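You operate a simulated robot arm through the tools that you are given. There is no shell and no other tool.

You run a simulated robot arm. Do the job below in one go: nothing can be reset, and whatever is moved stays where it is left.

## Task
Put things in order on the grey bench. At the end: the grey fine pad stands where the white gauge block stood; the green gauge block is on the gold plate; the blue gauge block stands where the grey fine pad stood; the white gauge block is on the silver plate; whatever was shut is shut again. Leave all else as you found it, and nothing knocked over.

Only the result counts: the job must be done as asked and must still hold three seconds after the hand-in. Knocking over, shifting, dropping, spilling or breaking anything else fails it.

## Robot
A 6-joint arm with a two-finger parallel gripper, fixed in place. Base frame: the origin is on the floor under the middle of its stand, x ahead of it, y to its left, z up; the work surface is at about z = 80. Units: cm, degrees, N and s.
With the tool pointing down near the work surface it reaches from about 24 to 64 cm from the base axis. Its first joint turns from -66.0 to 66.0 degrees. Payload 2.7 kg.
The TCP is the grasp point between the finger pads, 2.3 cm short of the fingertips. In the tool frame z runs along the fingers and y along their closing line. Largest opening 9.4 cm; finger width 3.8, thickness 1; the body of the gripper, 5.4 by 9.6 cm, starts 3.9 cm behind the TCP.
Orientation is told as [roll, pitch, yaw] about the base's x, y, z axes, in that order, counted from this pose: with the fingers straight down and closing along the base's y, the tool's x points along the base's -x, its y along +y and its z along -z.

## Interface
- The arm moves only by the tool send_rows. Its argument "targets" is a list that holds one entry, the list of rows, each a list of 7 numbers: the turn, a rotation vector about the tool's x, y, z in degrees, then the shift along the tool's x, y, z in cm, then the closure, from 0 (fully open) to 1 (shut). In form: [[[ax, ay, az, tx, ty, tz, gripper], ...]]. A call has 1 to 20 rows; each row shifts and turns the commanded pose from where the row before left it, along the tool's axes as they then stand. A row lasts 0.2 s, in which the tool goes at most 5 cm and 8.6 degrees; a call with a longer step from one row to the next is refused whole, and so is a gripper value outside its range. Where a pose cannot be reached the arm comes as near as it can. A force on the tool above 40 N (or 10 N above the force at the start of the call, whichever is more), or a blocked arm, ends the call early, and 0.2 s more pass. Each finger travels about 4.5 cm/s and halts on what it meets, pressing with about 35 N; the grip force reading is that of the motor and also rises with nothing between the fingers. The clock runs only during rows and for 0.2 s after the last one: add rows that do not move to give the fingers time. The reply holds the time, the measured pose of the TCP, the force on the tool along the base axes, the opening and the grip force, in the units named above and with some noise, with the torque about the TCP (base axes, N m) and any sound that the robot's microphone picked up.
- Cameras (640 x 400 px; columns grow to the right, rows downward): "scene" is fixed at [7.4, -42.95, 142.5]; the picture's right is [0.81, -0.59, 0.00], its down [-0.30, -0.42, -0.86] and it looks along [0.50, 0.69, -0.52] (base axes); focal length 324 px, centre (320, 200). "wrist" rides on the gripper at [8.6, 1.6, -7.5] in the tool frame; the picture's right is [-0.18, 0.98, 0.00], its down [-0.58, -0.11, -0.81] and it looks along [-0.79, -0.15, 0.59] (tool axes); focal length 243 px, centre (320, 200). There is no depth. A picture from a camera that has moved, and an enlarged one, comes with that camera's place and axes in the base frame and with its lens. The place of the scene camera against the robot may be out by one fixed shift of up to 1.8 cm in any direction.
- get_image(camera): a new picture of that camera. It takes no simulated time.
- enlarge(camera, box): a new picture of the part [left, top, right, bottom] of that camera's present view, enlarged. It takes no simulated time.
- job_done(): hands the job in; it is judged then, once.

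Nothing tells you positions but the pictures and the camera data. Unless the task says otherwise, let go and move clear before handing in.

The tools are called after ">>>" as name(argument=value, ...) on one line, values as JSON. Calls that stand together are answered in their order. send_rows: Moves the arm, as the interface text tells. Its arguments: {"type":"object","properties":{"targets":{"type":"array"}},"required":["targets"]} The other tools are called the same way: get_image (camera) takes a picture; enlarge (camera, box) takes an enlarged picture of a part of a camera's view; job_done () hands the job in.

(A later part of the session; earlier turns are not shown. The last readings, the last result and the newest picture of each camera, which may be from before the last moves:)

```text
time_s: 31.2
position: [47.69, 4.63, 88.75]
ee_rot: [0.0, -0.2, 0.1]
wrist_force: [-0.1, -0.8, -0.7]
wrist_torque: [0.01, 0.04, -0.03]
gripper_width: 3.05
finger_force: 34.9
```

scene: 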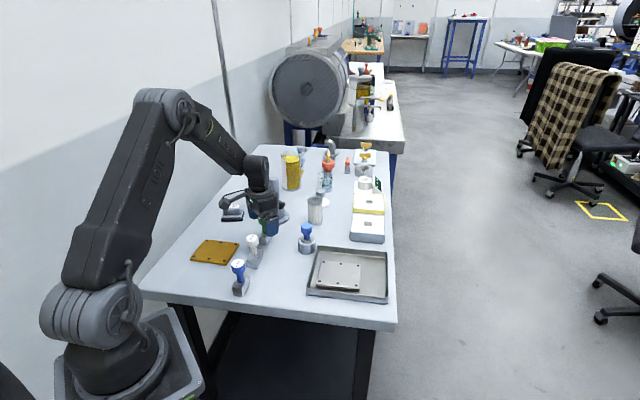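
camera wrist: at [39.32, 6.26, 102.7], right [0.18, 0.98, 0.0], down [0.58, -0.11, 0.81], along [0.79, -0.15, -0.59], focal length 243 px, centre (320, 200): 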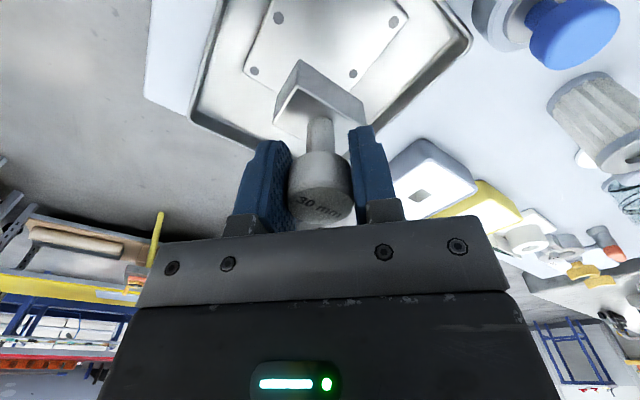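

The white block is just above the silver plate, with no contact force yet. Stepping further down.

>>> send_rows(targets=[[[0, 0, 0, 0, 0, 0.06, 1], [0, 0, 0, 0, 0, 0.06, 1], [0, 0, 0, 0, 0, 0, 1]]])

>>> enlarge(camera="scene", box=[310, 245, 370, 290])

```text
time_s: 32.0
position: [47.57, 4.64, 88.82]
ee_rot: [0.0, -0.2, 0.0]
wrist_force: [-1.8, 3.0, 9.0]
wrist_torque: [0.03, 0.32, -0.05]
gripper_width: 3.04
finger_force: 34.8
```

```text
8.89 times, centred on (340, 268) of scene
camera zoom: at [7.38, -42.95, 142.51], right [0.81, -0.59, 0.0], down [-0.3, -0.42, -0.86], along [0.5, 0.69, -0.52], focal length 2881 px, centre (142, -400)
```

zoom: 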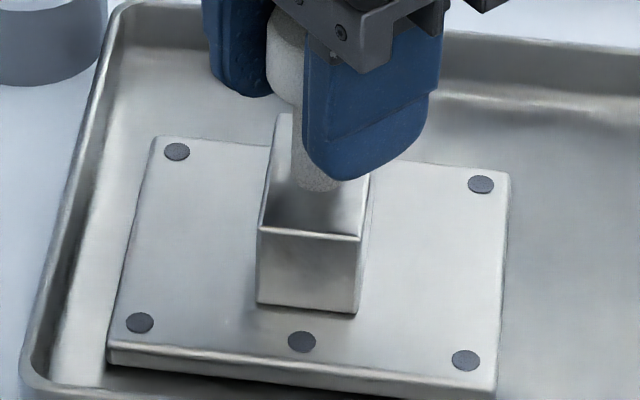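

Contact with about 9 N. Releasing slowly.

>>> send_rows(targets=[[[0, 0, 0, 0, 0, -0.03, 1], [0, 0, 0, 0, 0, 0, 0.66], [0, 0, 0, 0, 0, 0, 0.62], [0, 0, 0, 0, 0, 0, 0.5], [0, 0, 0, 0, 0, 0, 0.3], [0, 0, 0, 0, 0, 0, 0.2], [0, 0, 0, 0, 0, 0, 0.1], [0, 0, 0, 0, 0, 0, 0.1]]])

>>> enlarge(camera="scene", box=[300, 225, 390, 295])

>>> get_image(camera="wrist")

```text
time_s: 33.8
position: [47.57, 4.61, 88.6]
ee_rot: [0.0, -0.1, 0.0]
wrist_force: [-0.2, -0.1, 0.7]
wrist_torque: [-0.03, 0.01, 0.0]
gripper_width: 8.46
finger_force: 0.0
```

```text
5.71 times, centred on (345, 260) of scene
camera zoom: at [7.4, -42.95, 142.5], right [0.81, -0.59, 0.0], down [-0.3, -0.42, -0.86], along [0.5, 0.69, -0.52], focal length 1852 px, centre (177, -143)
```

zoom: 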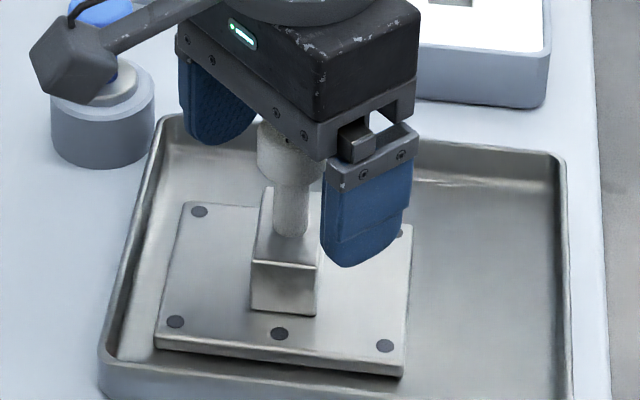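

```text
taken
camera wrist: at [38.9, 6.3, 96.06], right [0.18, 0.98, 0.0], down [0.58, -0.11, 0.81], along [0.79, -0.15, -0.59], focal length 243 px, centre (320, 200)
```

wrist: 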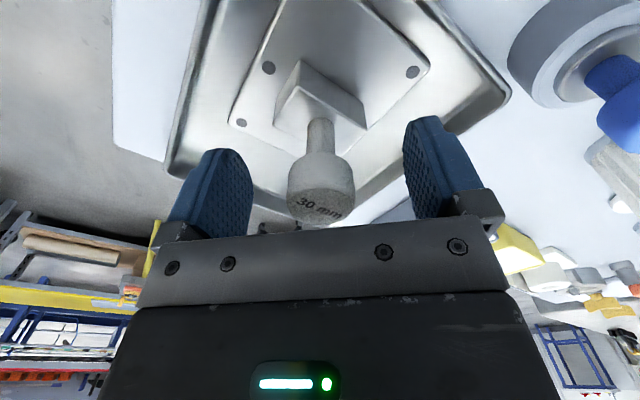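

The white block stands on the silver plate. I'll rise straight up and travel at a safe height towards the FINE pad.

>>> send_rows(targets=[[[0, 0, 0, 0, 0, -1, 0.1], [0, 0, 0, 0, 0, -2.5, 0.1], [0, 0, 0, 0, 0, -3, 0.1], [0, 0, 0, 0, 0, -3, 0.1], [0, 0, 0, 0, 0, -3, 0.1], [0, 0, 0, 0, 0, -2.5, 0], [0, 0, 0, 1.0, 1.7, 0, 0], [0, 0, 0, 1.6, 2.7, 0, 0], [0, 0, 0, 1.7, 2.9, 0, 0], [0, 0, 0, 1.7, 2.9, 0, 0], [0, 0, 0, 1.7, 2.9, 0, 0], [0, 0, 0, 1.7, 2.9, 0, 0], [0, 0, 0, 1.6, 2.7, 0, 0], [0, 0, 0, 1.6, 2.7, 0, 0], [0, 0, 0, 0, 0, 0, 0]]])

>>> enlarge(camera="scene", box=[180, 170, 410, 310])

>>> get_image(camera="wrist")

```text
time_s: 37.0
position: [34.99, 26.01, 103.69]
ee_rot: [0.0, -0.1, -0.1]
wrist_force: [-0.2, 0.0, 0.0]
wrist_torque: [-0.01, -0.01, 0.01]
gripper_width: 9.37
finger_force: 0.0
```

```text
2.78 times, centred on (295, 240) of scene
camera zoom: at [7.4, -42.95, 142.5], right [0.81, -0.59, 0.0], down [-0.3, -0.42, -0.86], along [0.5, 0.69, -0.52], focal length 902 px, centre (390, 89)
```

zoom: 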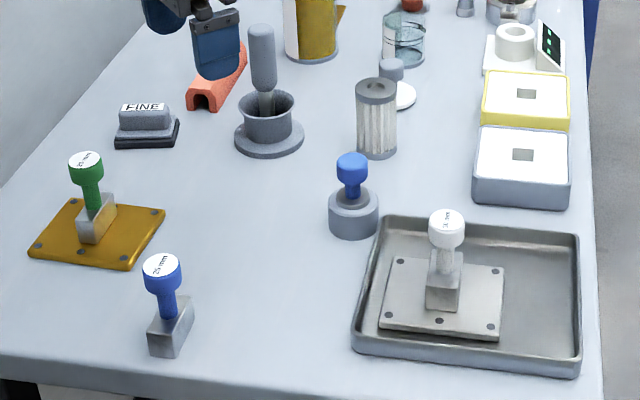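

```text
taken
camera wrist: at [26.27, 27.65, 111.04], right [0.18, 0.98, 0.0], down [0.58, -0.11, 0.81], along [0.79, -0.15, -0.59], focal length 243 px, centre (320, 200)
```

wrist: 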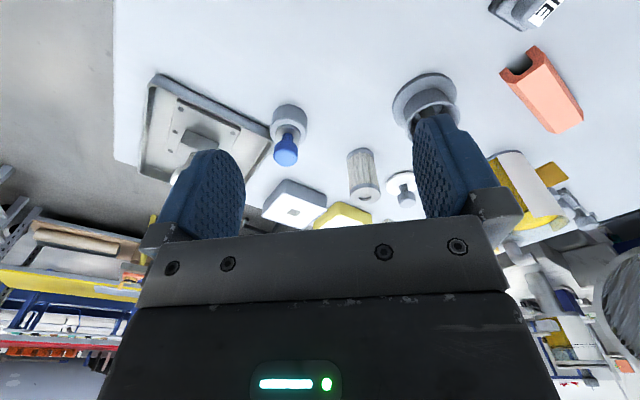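

Both blocks stand properly. Moving over the FINE pad to measure it.

>>> send_rows(targets=[[[0, 0, 0, -0.1, 1.5, 0, 0], [0, 0, 0, -0.2, 2.8, 0, 0], [0, 0, 0, -0.2, 3, 0, 0], [0, 0, 0, -0.2, 3, 0, 0], [0, 0, 0, -0.2, 3, 0.5, 0], [0, 0, 0, -0.2, 3, 1, 0], [0, 0, 0, -0.1, 3, 1, 0], [0, 0, 0, -0.1, 2, 1, 0], [0, 0, 0, 0, 0, 1, 0], [0, 0, 0, 0, 0, 0, 0], [0, 0, 0, 0, 0, 0, 0]]])

>>> get_image(camera="wrist")

>>> enlarge(camera="wrist", box=[240, 0, 400, 100])

>>> get_image(camera="scene")

```text
time_s: 39.4
position: [36.39, 47.42, 99.16]
ee_rot: [0.0, 0.0, 0.1]
wrist_force: [-0.7, 0.1, 0.3]
wrist_torque: [0.0, 0.0, 0.0]
gripper_width: 9.41
finger_force: 0.1
```

```text
taken
camera wrist: at [27.66, 49.05, 106.58], right [0.18, 0.98, 0.0], down [0.58, -0.11, 0.81], along [0.79, -0.15, -0.59], focal length 243 px, centre (320, 200)
```

wrist: 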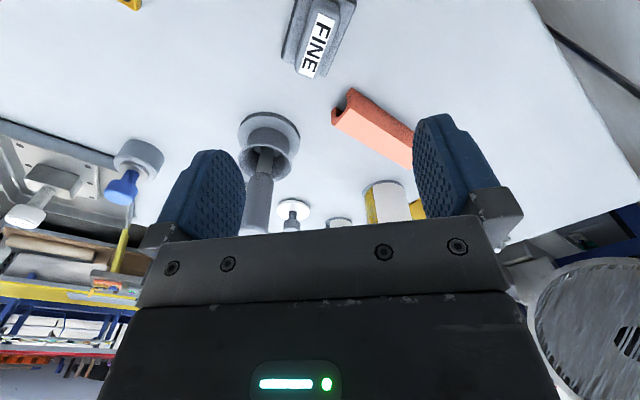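

```text
4.00 times, centred on (320, 50) of wrist
camera zoom: at [27.66, 49.05, 106.58], right [0.18, 0.98, 0.0], down [0.58, -0.11, 0.81], along [0.79, -0.15, -0.59], focal length 970 px, centre (320, 800)
```

zoom: 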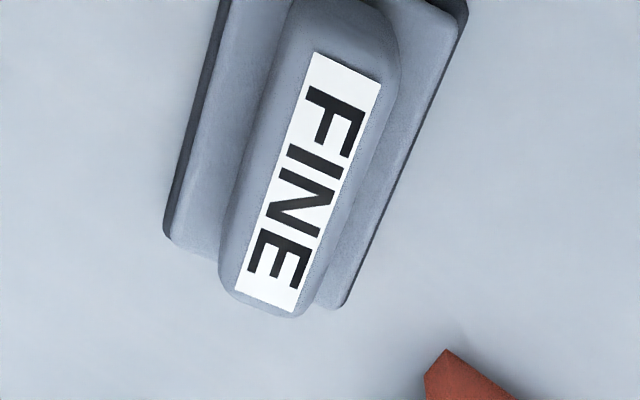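

```text
taken
```

scene: 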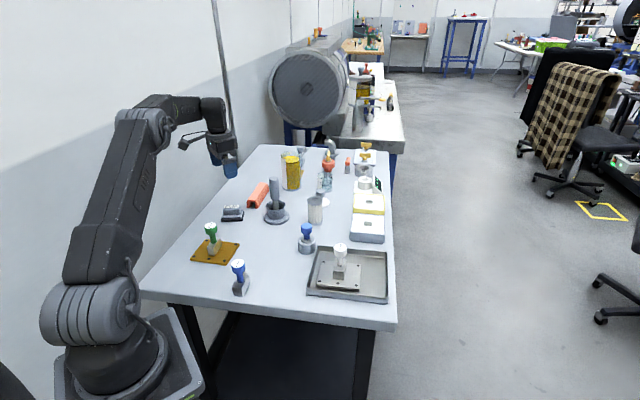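

The pad's ridge top is near (36.15,47.2,84.4) with its long axis about −30°. I'll yaw the tool to close across the ridge and drop a bit for a better look.

>>> send_rows(targets=[[[0, 0, 7.5, 0, 0, 0, 0], [0, 0, 7.5, 0, 0, 0, 0], [0, 0, 7.5, 0, 0, 0, 0], [0, 0, 7.5, 0, 0, 0, 0], [0, 0, 0, 0, 0, 2, 0], [0, 0, 0, 0, 0, 2, 0], [0, 0, 0, 0, 0, 2, 0], [0, 0, 0, 0, 0, 0, 0], [0, 0, 0, 0, 0, 0, 0]]])

>>> get_image(camera="wrist")

>>> enlarge(camera="wrist", box=[220, 0, 420, 150])

>>> enlarge(camera="scene", box=[200, 170, 300, 240])

```text
time_s: 41.4
position: [36.3, 47.19, 93.12]
ee_rot: [0.1, 0.0, -30.0]
wrist_force: [0.4, -0.7, -0.8]
wrist_torque: [0.03, -0.01, -0.05]
gripper_width: 9.42
finger_force: 0.0
```

```text
taken
camera wrist: at [29.62, 53.03, 100.59], right [0.65, 0.76, 0.0], down [0.45, -0.39, 0.81], along [0.61, -0.52, -0.59], focal length 243 px, centre (320, 200)
```

wrist: 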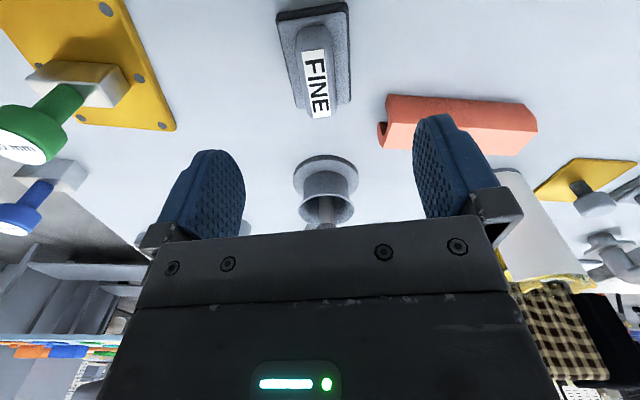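

```text
2.67 times, centred on (320, 75) of wrist
camera zoom: at [29.62, 53.03, 100.59], right [0.65, 0.76, 0.0], down [0.45, -0.39, 0.81], along [0.61, -0.52, -0.59], focal length 647 px, centre (320, 533)
```

zoom: 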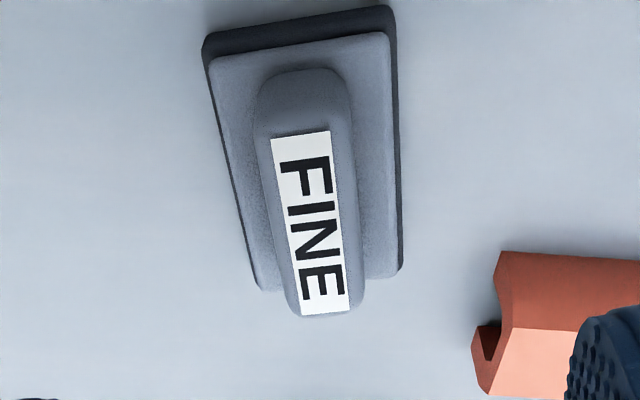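

```text
5.71 times, centred on (250, 205) of scene
camera zoom: at [7.4, -42.95, 142.5], right [0.81, -0.59, 0.0], down [-0.3, -0.42, -0.86], along [0.5, 0.69, -0.52], focal length 1852 px, centre (720, 171)
```

zoom: 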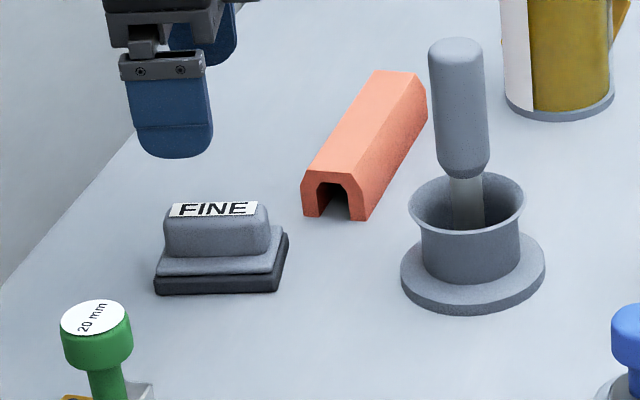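

>>> enlarge(camera="scene", box=[218, 198, 258, 226])

>>> send_rows(targets=[[[0, 0, 2.7, 0, -0.1, 1.5, 0], [0, 0, 0, 0, 0, 1.5, 0], [0, 0, 0, 0, 0, 1, 0], [0, 0, 0, 0, 0, 0, 0], [0, 0, 0, 0, 0, 0, 0]]])

>>> enlarge(camera="wrist", box=[200, 0, 440, 180])

>>> enlarge(camera="scene", box=[200, 170, 300, 240])

```text
14.29 times, centred on (238, 212) of scene
camera zoom: at [7.4, -42.95, 142.5], right [0.81, -0.59, 0.0], down [-0.3, -0.42, -0.86], along [0.5, 0.69, -0.52], focal length 4631 px, centre (1491, 29)
```

zoom: 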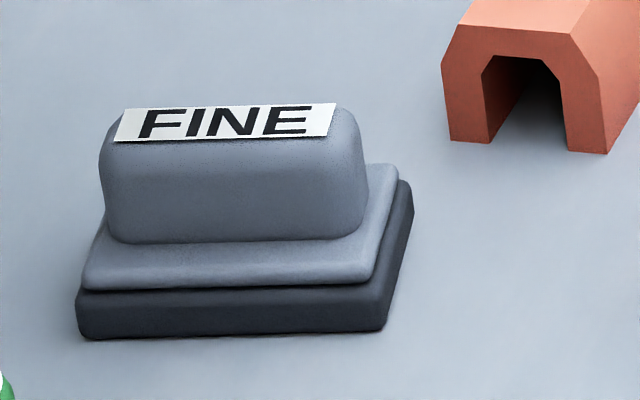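

```text
time_s: 42.6
position: [36.38, 47.14, 89.12]
ee_rot: [0.2, -0.1, -32.7]
wrist_force: [-0.1, -0.1, 0.5]
wrist_torque: [-0.02, 0.05, 0.0]
gripper_width: 9.38
finger_force: 0.1
```

```text
2.22 times, centred on (320, 90) of wrist
camera zoom: at [29.85, 53.21, 96.5], right [0.69, 0.73, 0.0], down [0.43, -0.41, 0.81], along [0.59, -0.55, -0.59], focal length 539 px, centre (320, 444)
```

zoom: 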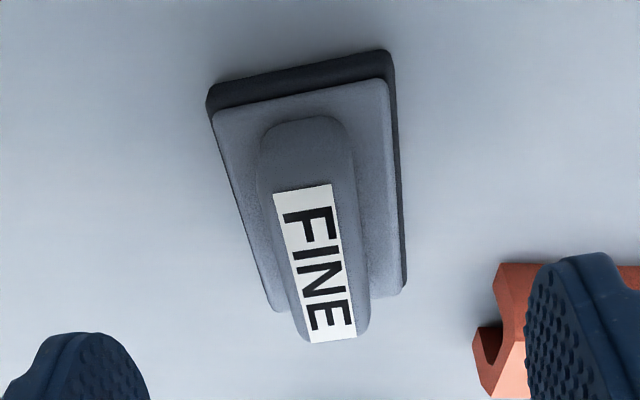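

```text
5.71 times, centred on (250, 205) of scene
camera zoom: at [7.4, -42.95, 142.5], right [0.81, -0.59, 0.0], down [-0.3, -0.42, -0.86], along [0.5, 0.69, -0.52], focal length 1852 px, centre (720, 171)
```

zoom: 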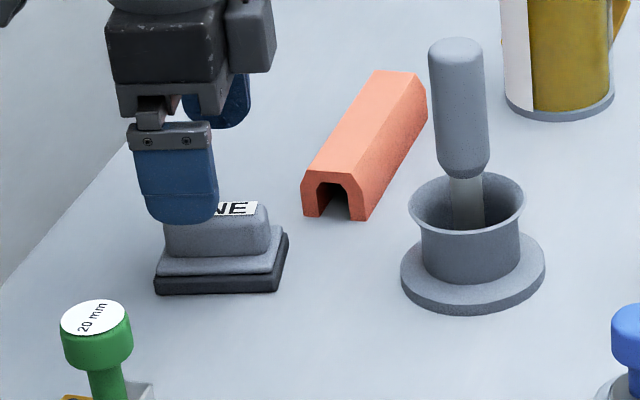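

Aligned across the ridge at yaw −32.7°. Base top is about z=81.7 and ridge top 84.4, so I'll descend to TCP z≈84.3.

>>> send_rows(targets=[[[0, 0, 0, 0, 0, 1.5, 0], [0, 0, 0, 0, 0, 1.5, 0], [0, 0, 0, 0, 0, 1, 0], [0, 0, 0, 0, 0, 0.5, 0], [0, 0, 0, 0, 0, 0.3, 0], [0, 0, 0, 0, 0, 0, 0]]])

>>> get_image(camera="wrist")

>>> enlarge(camera="scene", box=[200, 170, 300, 240])

```text
time_s: 44.0
position: [36.41, 47.17, 84.39]
ee_rot: [0.0, -0.1, -32.7]
wrist_force: [0.2, -0.2, 0.7]
wrist_torque: [-0.04, 0.01, 0.04]
gripper_width: 9.41
finger_force: 0.1
```

```text
taken
camera wrist: at [29.86, 53.24, 91.65], right [0.69, 0.73, 0.0], down [0.43, -0.41, 0.81], along [0.59, -0.55, -0.59], focal length 243 px, centre (320, 200)
```

wrist: 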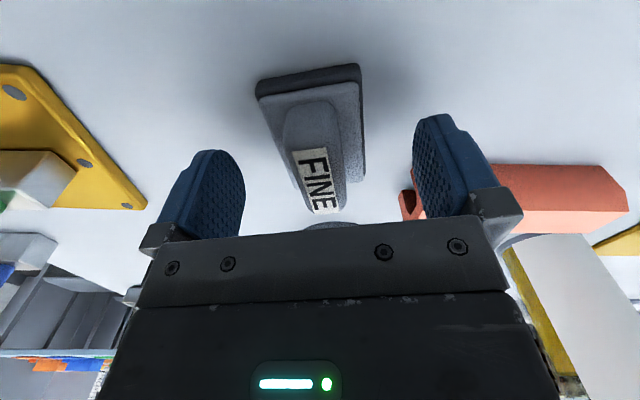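

```text
5.71 times, centred on (250, 205) of scene
camera zoom: at [7.4, -42.95, 142.5], right [0.81, -0.59, 0.0], down [-0.3, -0.42, -0.86], along [0.5, 0.69, -0.52], focal length 1852 px, centre (720, 171)
```

zoom: 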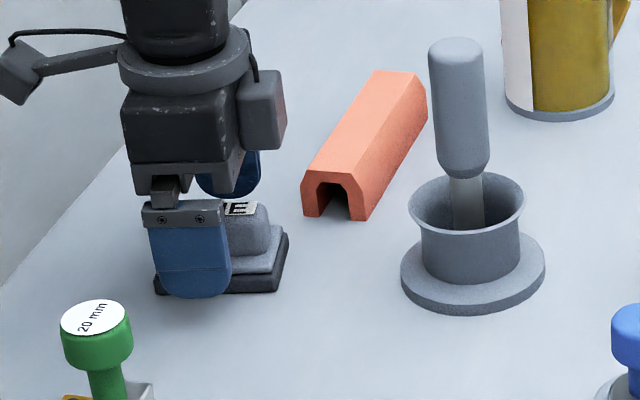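

>>> send_rows(targets=[[[0, 0, 0, 0, 0, 0, 0.5], [0, 0, 0, 0, 0, 0, 0.6], [0, 0, 0, 0, 0, 0, 0.68], [0, 0, 0, 0, 0, 0, 0.72], [0, 0, 0, 0, 0, 0, 0.78], [0, 0, 0, 0, 0, 0, 1], [0, 0, 0, 0, 0, 0, 1], [0, 0, 0, 0, 0, 0, 1]]])

>>> get_image(camera="wrist")

>>> enlarge(camera="scene", box=[200, 170, 300, 240])

```text
time_s: 45.8
position: [36.26, 47.19, 84.31]
ee_rot: [0.1, -0.1, -32.7]
wrist_force: [0.7, 0.7, 0.4]
wrist_torque: [-0.04, 0.03, 0.01]
gripper_width: 2.32
finger_force: 35.0
```

```text
taken
camera wrist: at [29.86, 53.24, 91.66], right [0.69, 0.73, 0.0], down [0.43, -0.41, 0.81], along [0.59, -0.55, -0.59], focal length 243 px, centre (320, 200)
```

wrist: 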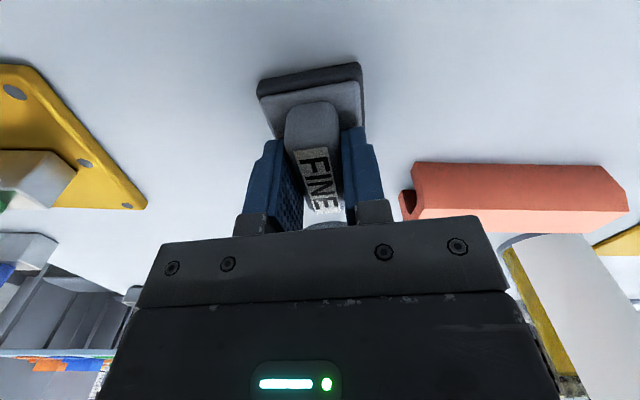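

```text
5.71 times, centred on (250, 205) of scene
camera zoom: at [7.4, -42.95, 142.5], right [0.81, -0.59, 0.0], down [-0.3, -0.42, -0.86], along [0.5, 0.69, -0.52], focal length 1852 px, centre (720, 171)
```

zoom: 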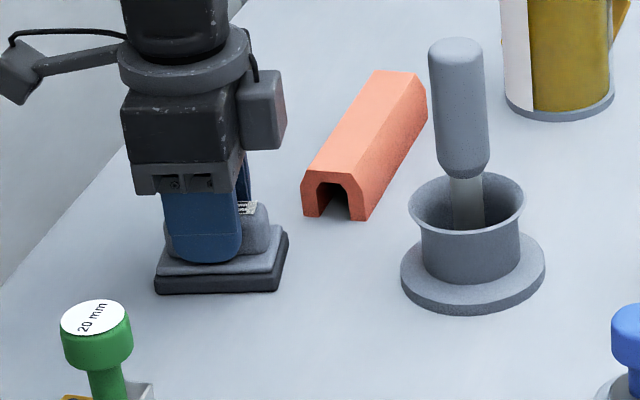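

Ridge gripped at 2.32 cm with 35 N, and the pad is centred at about (36.3,47.2). Lifting gently.

>>> send_rows(targets=[[[0, 0, 0, 0, 0, -0.3, 1], [0, 0, 0, 0, 0, -0.5, 1], [0, 0, 0, 0, 0, -1, 1], [0, 0, 0, 0, 0, -1.2, 1], [0, 0, 0, 0, 0, 0, 1]]])

>>> get_image(camera="wrist")

>>> enlarge(camera="scene", box=[190, 150, 310, 240])

```text
time_s: 47.0
position: [36.26, 47.27, 87.31]
ee_rot: [0.1, -0.1, -32.6]
wrist_force: [-0.4, -0.2, -0.3]
wrist_torque: [-0.03, 0.0, -0.02]
gripper_width: 2.34
finger_force: 34.5
```

```text
taken
camera wrist: at [29.74, 53.33, 94.68], right [0.69, 0.73, 0.0], down [0.43, -0.41, 0.81], along [0.59, -0.55, -0.59], focal length 243 px, centre (320, 200)
```

wrist: 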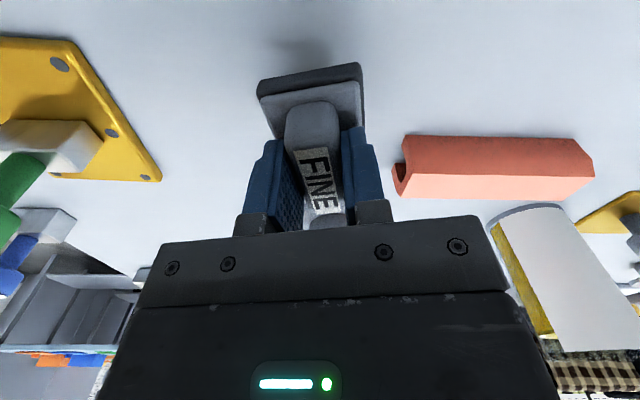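

```text
4.44 times, centred on (250, 195) of scene
camera zoom: at [7.4, -42.95, 142.5], right [0.81, -0.59, 0.0], down [-0.3, -0.42, -0.86], along [0.5, 0.69, -0.52], focal length 1441 px, centre (631, 222)
```

zoom: 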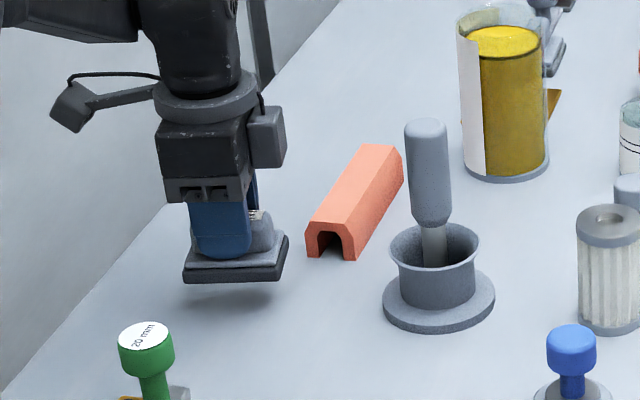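

Pad lifted level. I'll raise it further and carry it to above white's former spot (32.35,22.75).

>>> send_rows(targets=[[[0, 0, 0, 0, 0, -1.5, 1], [0, 0, 0, 0, 0, -2, 1], [0, 0, 0, 0, 0, -1.5, 1], [0, 0, 0, -0.498, -1.137, 0, 1], [0, 0, 0, -0.996, -2.275, 0, 1], [0, 0, 0, -1.095, -2.502, 0, 1], [0, 0, 0, -1.095, -2.502, 0, 1], [0, 0, 0, -1.095, -2.502, 0, 1], [0, 0, 0, -1.095, -2.502, 0, 1], [0, 0, 0, -1.095, -2.502, 0, 1], [0, 0, 0, -1.095, -2.502, 0, 1], [0, 0, 0, -0.996, -2.275, 0, 1], [0, 0, 0, -0.896, -2.047, 0, 1], [0, 0, 0, 0, 0, 0, 1], [0, 0, 0, 0, 0, 0, 1]]])

>>> get_image(camera="wrist")

>>> enlarge(camera="scene", box=[170, 180, 310, 300])

```text
time_s: 50.2
position: [31.97, 22.55, 92.38]
ee_rot: [0.1, -0.1, -32.7]
wrist_force: [0.2, 0.1, 0.7]
wrist_torque: [0.02, 0.04, 0.01]
gripper_width: 2.35
finger_force: 34.7
```

```text
taken
camera wrist: at [25.69, 28.67, 99.75], right [0.69, 0.73, 0.0], down [0.43, -0.41, 0.81], along [0.59, -0.55, -0.59], focal length 243 px, centre (320, 200)
```

wrist: 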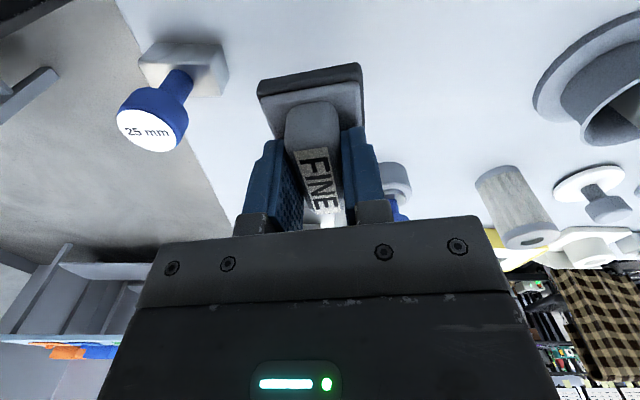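

```text
3.33 times, centred on (240, 240) of scene
camera zoom: at [7.4, -42.95, 142.5], right [0.81, -0.59, 0.0], down [-0.3, -0.42, -0.86], along [0.5, 0.69, -0.52], focal length 1080 px, centre (587, 67)
```

zoom: 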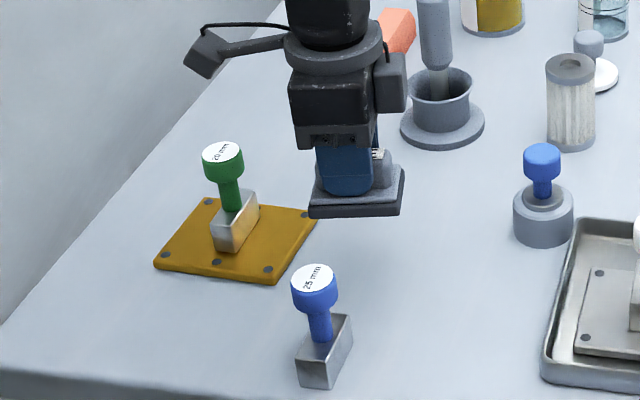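

I'll rotate the pad slightly (to yaw −15°) so the camera bracket stays well clear of the green knob, correct the small xy offset, and lower partway.

>>> send_rows(targets=[[[0, 0, -5.9, 0, 0, 0, 1], [0, 0, -5.9, 0, 0, 0, 1], [0, 0, -5.9, 0, 0, 0, 1], [0, 0, 0, -0.288, 0.2, 0.5, 1], [0, 0, 0, 0, 0, 1.5, 1], [0, 0, 0, 0, 0, 1.5, 1], [0, 0, 0, 0, 0, 1, 1], [0, 0, 0, 0, 0, 0, 1], [0, 0, 0, 0, 0, 0, 1]]])

>>> get_image(camera="wrist")

>>> enlarge(camera="scene", box=[170, 180, 310, 300])

```text
time_s: 52.2
position: [32.68, 22.97, 87.84]
ee_rot: [0.0, 0.0, -14.9]
wrist_force: [-0.6, 0.7, 0.1]
wrist_torque: [0.02, -0.01, -0.02]
gripper_width: 2.3
finger_force: 34.8
```

```text
taken
camera wrist: at [24.69, 26.68, 95.25], right [0.43, 0.9, 0.0], down [0.53, -0.26, 0.81], along [0.73, -0.35, -0.59], focal length 243 px, centre (320, 200)
```

wrist: 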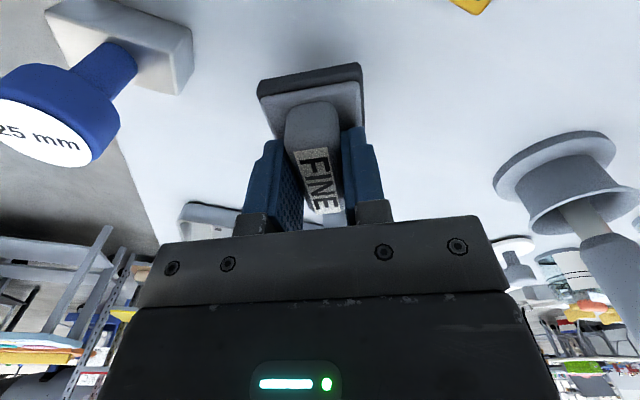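

```text
3.33 times, centred on (240, 240) of scene
camera zoom: at [7.4, -42.95, 142.5], right [0.81, -0.59, 0.0], down [-0.3, -0.42, -0.86], along [0.5, 0.69, -0.52], focal length 1080 px, centre (587, 67)
```

zoom: 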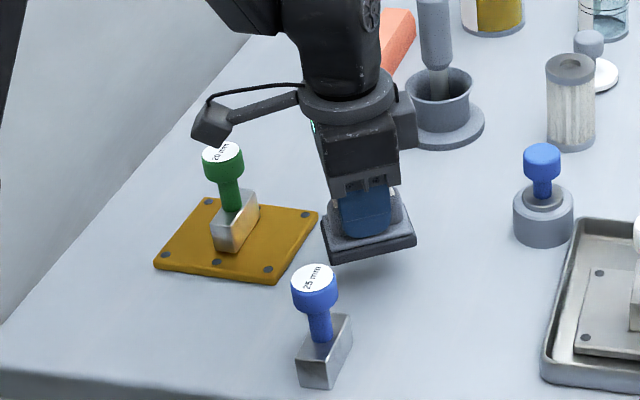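

>>> send_rows(targets=[[[0, 0, 0, 0.219, -0.266, 0.5, 1], [0, 0, 0, 0, 0, 1, 1], [0, 0, 0, 0, 0, 0.8, 1], [0, 0, 0, 0, 0, 0.5, 1], [0, 0, 0, 0, 0, 0, 1], [0, 0, 0, 0, 0, 0, 1]]])

>>> get_image(camera="wrist")

>>> enlarge(camera="scene", box=[190, 200, 310, 290])

```text
time_s: 53.6
position: [32.47, 22.57, 84.99]
ee_rot: [0.1, -0.2, -15.0]
wrist_force: [-0.2, 0.5, -1.8]
wrist_torque: [-0.02, 0.03, 0.01]
gripper_width: 2.34
finger_force: 35.0
```

```text
taken
camera wrist: at [24.45, 26.46, 92.35], right [0.43, 0.9, 0.0], down [0.53, -0.26, 0.81], along [0.73, -0.35, -0.59], focal length 243 px, centre (320, 200)
```

wrist: 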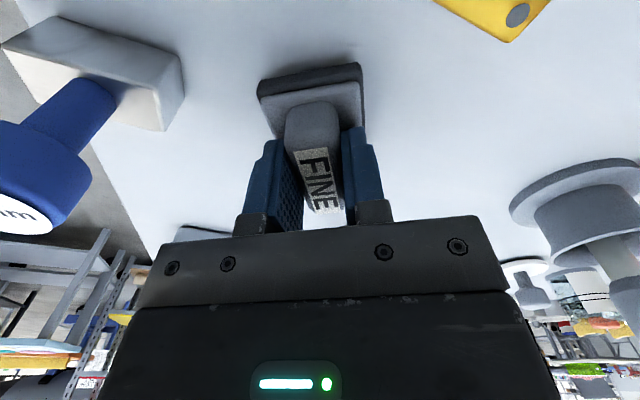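

```text
4.44 times, centred on (250, 245) of scene
camera zoom: at [7.4, -42.95, 142.5], right [0.81, -0.59, 0.0], down [-0.3, -0.42, -0.86], along [0.5, 0.69, -0.52], focal length 1441 px, centre (631, 0)
```

zoom: 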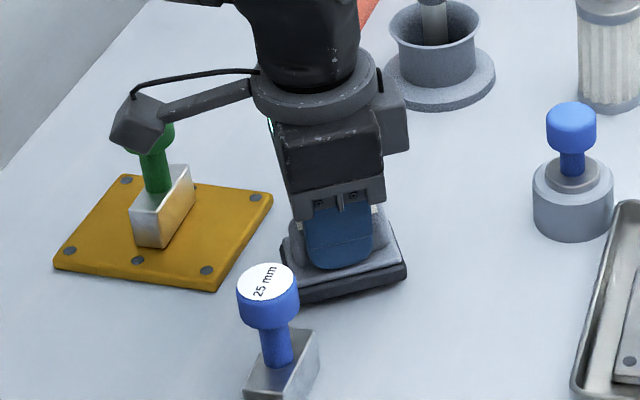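

Position is on target. Final small steps down to contact.

>>> send_rows(targets=[[[0, 0, 0, 0, 0, 0.15, 1], [0, 0, 0, 0, 0, 0.15, 1], [0, 0, 0, 0, 0, 0.1, 1], [0, 0, 0, 0, 0, 0, 1]]])

```text
time_s: 54.6
position: [32.42, 22.6, 84.55]
ee_rot: [0.0, -0.1, -15.0]
wrist_force: [-0.6, -0.1, -0.5]
wrist_torque: [0.02, 0.02, 0.0]
gripper_width: 2.32
finger_force: 34.7
```

>>> send_rows(targets=[[[0, 0, 0, 0, 0, 0.08, 1], [0, 0, 0, 0, 0, 0.07, 1], [0, 0, 0, 0, 0, 0, 1]]])

>>> enlarge(camera="scene", box=[230, 225, 300, 280])

```text
time_s: 55.4
position: [32.45, 22.57, 84.48]
ee_rot: [0.0, 0.0, -15.1]
wrist_force: [-0.8, -0.2, -1.2]
wrist_torque: [0.03, 0.0, -0.01]
gripper_width: 2.35
finger_force: 35.3
```

```text
7.27 times, centred on (265, 252) of scene
camera zoom: at [7.4, -42.95, 142.5], right [0.81, -0.59, 0.0], down [-0.3, -0.42, -0.86], along [0.5, 0.69, -0.52], focal length 2357 px, centre (720, -182)
```

zoom: 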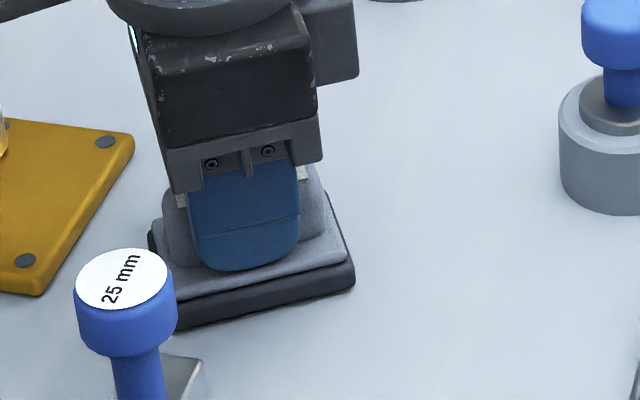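

>>> send_rows(targets=[[[0, 0, 0, 0, 0.08, 0.07, 1], [0, 0, 0, 0, 0, 0.07, 1], [0, 0, 0, 0, 0, 0, 1]]])

```text
time_s: 56.2
position: [32.37, 22.59, 84.34]
ee_rot: [0.0, -0.1, -15.1]
wrist_force: [0.4, 0.1, -0.9]
wrist_torque: [-0.01, 0.0, 0.04]
gripper_width: 2.33
finger_force: 34.9
```

>>> send_rows(targets=[[[0, 0, 0, 0, 0, 0.06, 1], [0, 0, 0, 0, 0, 0.06, 1], [0, 0, 0, 0, 0, 0, 1]]])

>>> enlarge(camera="scene", box=[230, 225, 300, 280])

```text
time_s: 57.0
position: [32.37, 22.71, 84.2]
ee_rot: [0.0, -0.1, -15.0]
wrist_force: [-5.5, -1.9, 16.6]
wrist_torque: [-0.12, 0.23, -0.01]
gripper_width: 2.32
finger_force: 35.2
```

```text
7.27 times, centred on (265, 252) of scene
camera zoom: at [7.37, -42.97, 142.5], right [0.81, -0.59, 0.0], down [-0.3, -0.42, -0.86], along [0.5, 0.69, -0.52], focal length 2357 px, centre (720, -182)
```

zoom: 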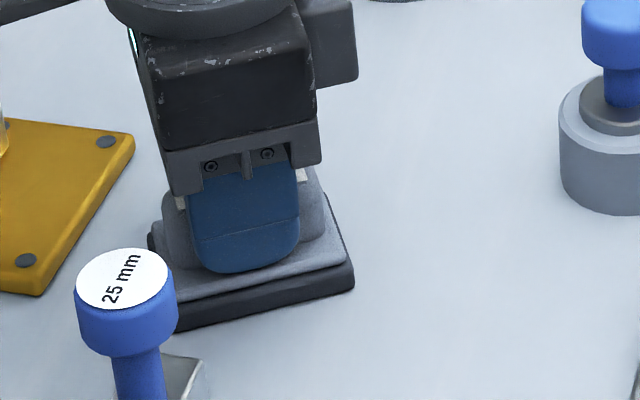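

Pad is on the bench (16 N contact). Easing off and opening only partway so the fingers stay clear of the neighbours.

>>> send_rows(targets=[[[0, 0, 0, 0, 0, -0.05, 1], [0, 0, 0, 0, 0, 0, 0.74], [0, 0, 0, 0, 0, 0, 0.7], [0, 0, 0, 0, 0, 0, 0.6], [0, 0, 0, 0, 0, 0, 0.5], [0, 0, 0, 0, 0, 0, 0.45], [0, 0, 0, 0, 0, 0, 0.45]]])

>>> get_image(camera="wrist")

>>> enlarge(camera="scene", box=[190, 200, 310, 290])

```text
time_s: 58.6
position: [32.41, 22.64, 84.26]
ee_rot: [0.0, -0.1, -15.0]
wrist_force: [0.5, 0.7, -0.6]
wrist_torque: [0.0, -0.03, 0.0]
gripper_width: 5.16
finger_force: 0.1
```

```text
taken
camera wrist: at [24.46, 26.48, 91.64], right [0.43, 0.9, 0.0], down [0.53, -0.26, 0.81], along [0.73, -0.35, -0.59], focal length 243 px, centre (320, 200)
```

wrist: 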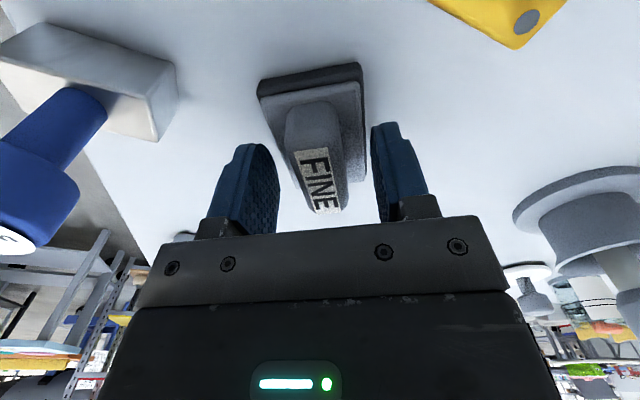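

```text
4.44 times, centred on (250, 245) of scene
camera zoom: at [7.4, -42.95, 142.5], right [0.81, -0.59, 0.0], down [-0.3, -0.42, -0.86], along [0.5, 0.69, -0.52], focal length 1441 px, centre (631, 0)
```

zoom: 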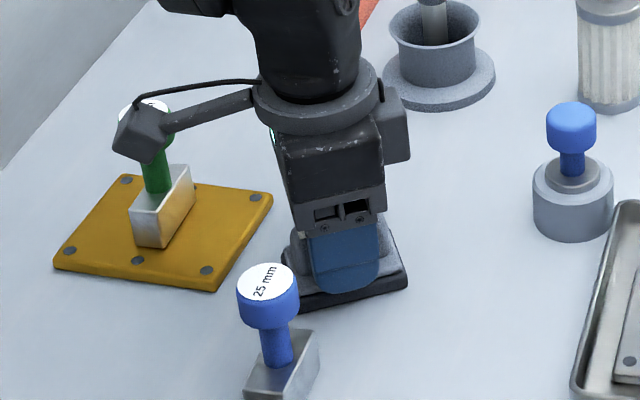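

Pad released at white's old spot. Rising straight up, then re-aligning yaw and viewing the result.

>>> send_rows(targets=[[[0, 0, 0, 0, 0, -0.7, 0.45], [0, 0, 0, 0, 0, -2, 0.45], [0, 0, 0, 0, 0, -2.5, 0.45], [0, 0, 0, 0, 0, -3, 0.45], [0, 0, 0, 0, 0, -3, 0.45], [0, 0, 0, 0, 0, -2.5, 0.45], [0, 0, -7.5, 0, 0, 0, 0.2], [0, 0, -7.5, 0, 0, 0, 0], [0, 0, 0, 0, 0, 0, 0], [0, 0, 0, 0, 0, 0, 0]]])

>>> get_image(camera="wrist")

>>> enlarge(camera="wrist", box=[220, 0, 420, 150])

>>> enlarge(camera="scene", box=[180, 170, 340, 300])

```text
time_s: 60.8
position: [32.47, 22.79, 97.95]
ee_rot: [0.0, -0.1, 0.0]
wrist_force: [-0.4, 0.3, 0.2]
wrist_torque: [-0.02, -0.01, 0.01]
gripper_width: 9.39
finger_force: 0.0
```

```text
taken
camera wrist: at [23.75, 24.44, 105.33], right [0.18, 0.98, 0.0], down [0.58, -0.11, 0.81], along [0.79, -0.15, -0.59], focal length 243 px, centre (320, 200)
```

wrist: 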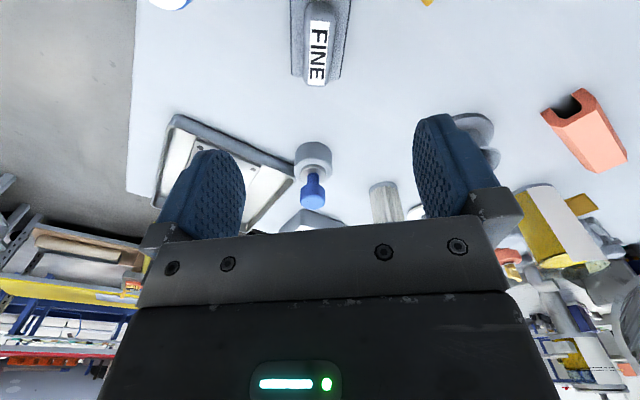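

```text
2.67 times, centred on (320, 75) of wrist
camera zoom: at [23.75, 24.44, 105.33], right [0.18, 0.98, 0.0], down [0.58, -0.11, 0.81], along [0.79, -0.15, -0.59], focal length 647 px, centre (320, 533)
```

zoom: 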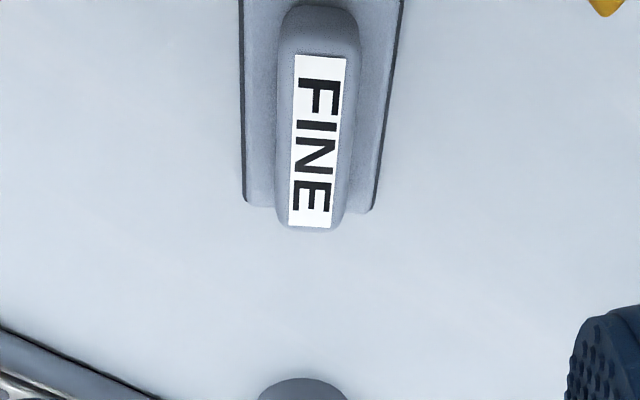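

```text
3.08 times, centred on (260, 235) of scene
camera zoom: at [7.4, -42.95, 142.5], right [0.81, -0.59, 0.0], down [-0.3, -0.42, -0.86], along [0.5, 0.69, -0.52], focal length 997 px, centre (505, 92)
```

zoom: 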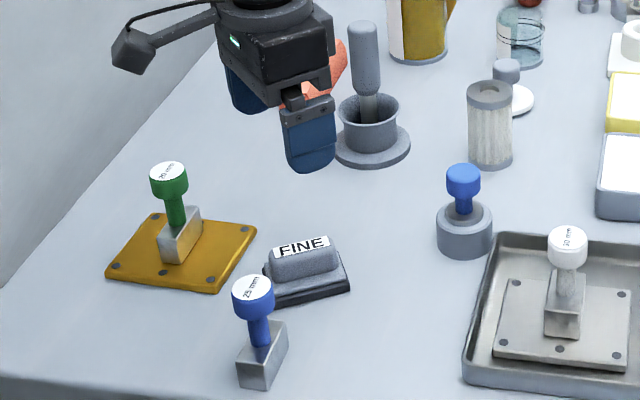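

Pad now centres at about (32.25,22.77), on target. Next I'll hover over the blue gauge block.

>>> send_rows(targets=[[[0, 0, 0, 1.0, -1.0, 0, 0], [0, 0, 0, 1.8, -1.8, 0, 0], [0, 0, 0, 1.8, -1.9, 0, 0], [0, 0, 0, 1.5, -1.5, 0, 0], [0, 0, 0, 0.97, -0.99, 0, 0], [0, 0, 0, 0, 0, 0, 0], [0, 0, 0, 0, 0, 0, 0]]])

>>> get_image(camera="wrist")

>>> enlarge(camera="wrist", box=[240, 20, 400, 120])

>>> get_image(camera="scene")

```text
time_s: 62.4
position: [25.31, 15.36, 97.89]
ee_rot: [0.0, -0.1, 0.1]
wrist_force: [0.3, 1.0, 0.6]
wrist_torque: [-0.02, 0.03, -0.02]
gripper_width: 9.38
finger_force: 0.0
```

```text
taken
camera wrist: at [16.64, 17.09, 105.3], right [0.18, 0.98, 0.0], down [0.58, -0.11, 0.81], along [0.79, -0.15, -0.59], focal length 243 px, centre (320, 200)
```

wrist: 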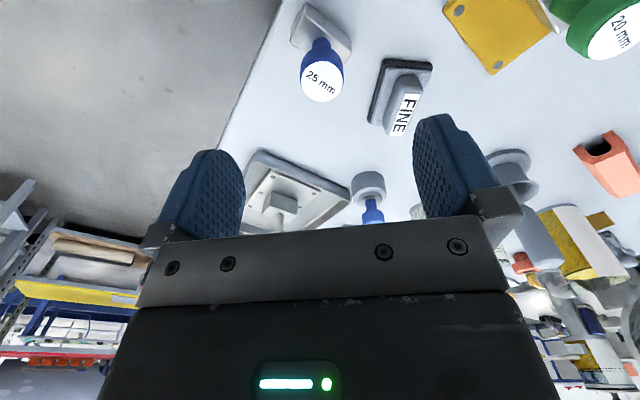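

```text
4.00 times, centred on (320, 70) of wrist
camera zoom: at [16.64, 17.09, 105.3], right [0.18, 0.98, 0.0], down [0.58, -0.11, 0.81], along [0.79, -0.15, -0.59], focal length 970 px, centre (320, 720)
```

zoom: 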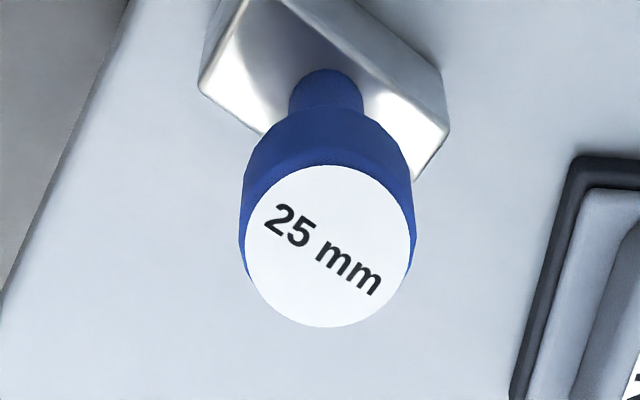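

```text
taken
```

scene: 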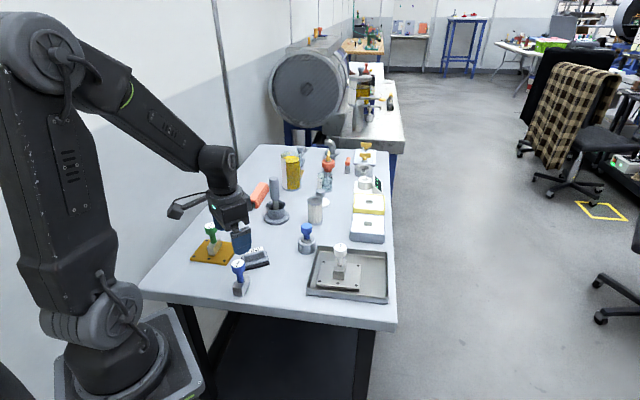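

Blue knob is at (25.26,15.69). I'll nudge +0.2 in y and descend.

>>> send_rows(targets=[[[0, 0, 0, 0, 0.22, 2.0, 0], [0, 0, 0, 0, 0, 2.0, 0], [0, 0, 0, 0, 0, 2.0, 0], [0, 0, 0, 0, 0, 2.0, 0], [0, 0, 0, 0, 0, 1.5, 0], [0, 0, 0, 0, 0, 1.0, 0], [0, 0, 0, 0, 0, 0, 0], [0, 0, 0, 0, 0, 0, 0]]])

>>> get_image(camera="wrist")

>>> enlarge(camera="scene", box=[180, 200, 300, 310])

```text
time_s: 64.2
position: [25.33, 15.63, 87.37]
ee_rot: [-0.1, -0.1, 0.1]
wrist_force: [1.1, 0.5, 0.2]
wrist_torque: [0.02, 0.0, 0.01]
gripper_width: 9.42
finger_force: 0.1
```

```text
taken
camera wrist: at [16.62, 17.28, 94.82], right [0.18, 0.98, 0.0], down [0.58, -0.11, 0.81], along [0.79, -0.15, -0.59], focal length 243 px, centre (320, 200)
```

wrist: 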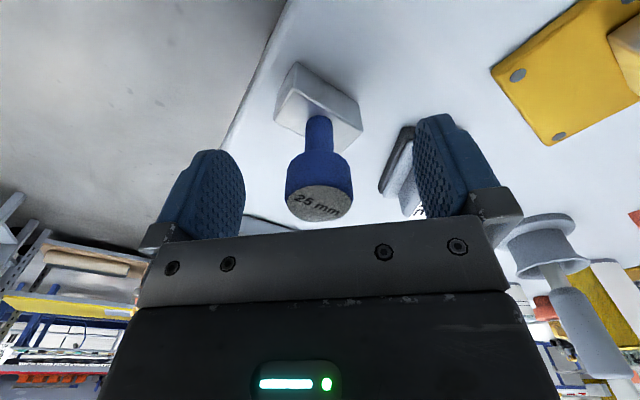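

```text
3.64 times, centred on (240, 255) of scene
camera zoom: at [7.4, -42.95, 142.5], right [0.81, -0.59, 0.0], down [-0.3, -0.42, -0.86], along [0.5, 0.69, -0.52], focal length 1179 px, centre (611, 0)
```

zoom: 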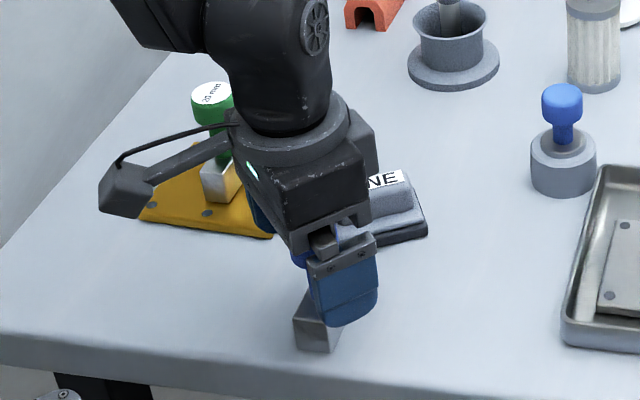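

Centred. Closing on the blue knob and lifting slightly.

>>> send_rows(targets=[[[0, 0, 0, 0, 0, 0, 0.5], [0, 0, 0, 0, 0, 0, 0.6], [0, 0, 0, 0, 0, 0, 0.66], [0, 0, 0, 0, 0, 0, 0.75], [0, 0, 0, 0, 0, 0, 1], [0, 0, 0, 0, 0, 0, 1], [0, 0, 0, 0, 0, 0, 1]]])

>>> get_image(camera="wrist")

```text
time_s: 65.8
position: [25.33, 15.72, 87.4]
ee_rot: [0.1, -0.1, 0.0]
wrist_force: [-1.1, 0.5, 1.4]
wrist_torque: [-0.06, 0.09, 0.01]
gripper_width: 3.06
finger_force: 34.9
```

```text
taken
camera wrist: at [16.62, 17.29, 94.83], right [0.18, 0.98, 0.0], down [0.58, -0.11, 0.81], along [0.79, -0.15, -0.59], focal length 243 px, centre (320, 200)
```

wrist: 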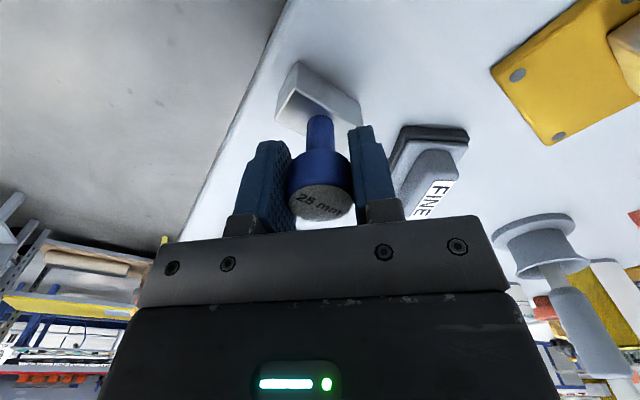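

>>> send_rows(targets=[[[0, 0, 0, 0, 0, -0.5, 1], [0, 0, 0, 0, 0, -0.5, 1], [0, 0, 0, 0, 0, -1, 1], [0, 0, 0, 0, 0, -1.5, 1], [0, 0, 0, 0, 0, -2, 1], [0, 0, 0, 0, 0, -2, 1], [0, 0, 0, 0, 0, -2, 1], [0, 0, 0, 0, 0, -2, 1], [0, 0, 0, 0, 0, -1.5, 1], [0, 0, 0, 0, 0, -0.6, 1], [0, 0, 0, 0, 0, 0, 1]]])

>>> get_image(camera="wrist")

>>> enlarge(camera="scene", box=[170, 170, 330, 310])

```text
time_s: 68.2
position: [25.26, 15.83, 101.09]
ee_rot: [0.0, -0.1, 0.0]
wrist_force: [-0.4, -0.4, -1.6]
wrist_torque: [-0.04, 0.01, -0.03]
gripper_width: 3.05
finger_force: 35.7
```

```text
taken
camera wrist: at [16.57, 17.35, 108.55], right [0.18, 0.98, 0.0], down [0.58, -0.11, 0.81], along [0.79, -0.15, -0.59], focal length 243 px, centre (320, 200)
```

wrist: 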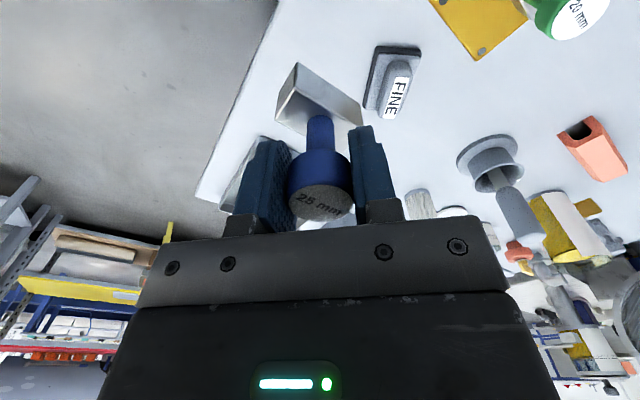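

```text
2.86 times, centred on (250, 240) of scene
camera zoom: at [7.4, -42.95, 142.5], right [0.81, -0.59, 0.0], down [-0.3, -0.42, -0.86], along [0.5, 0.69, -0.52], focal length 926 px, centre (520, 86)
```

zoom: 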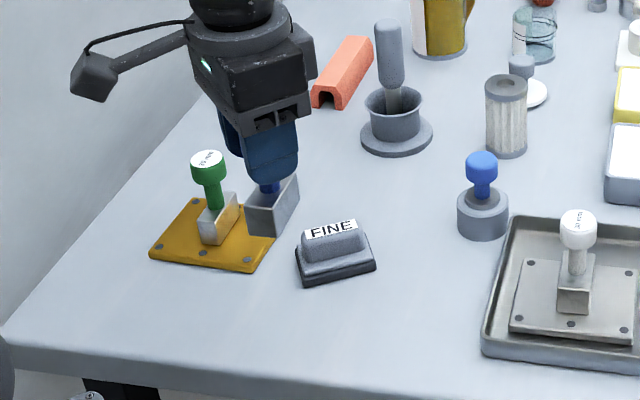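

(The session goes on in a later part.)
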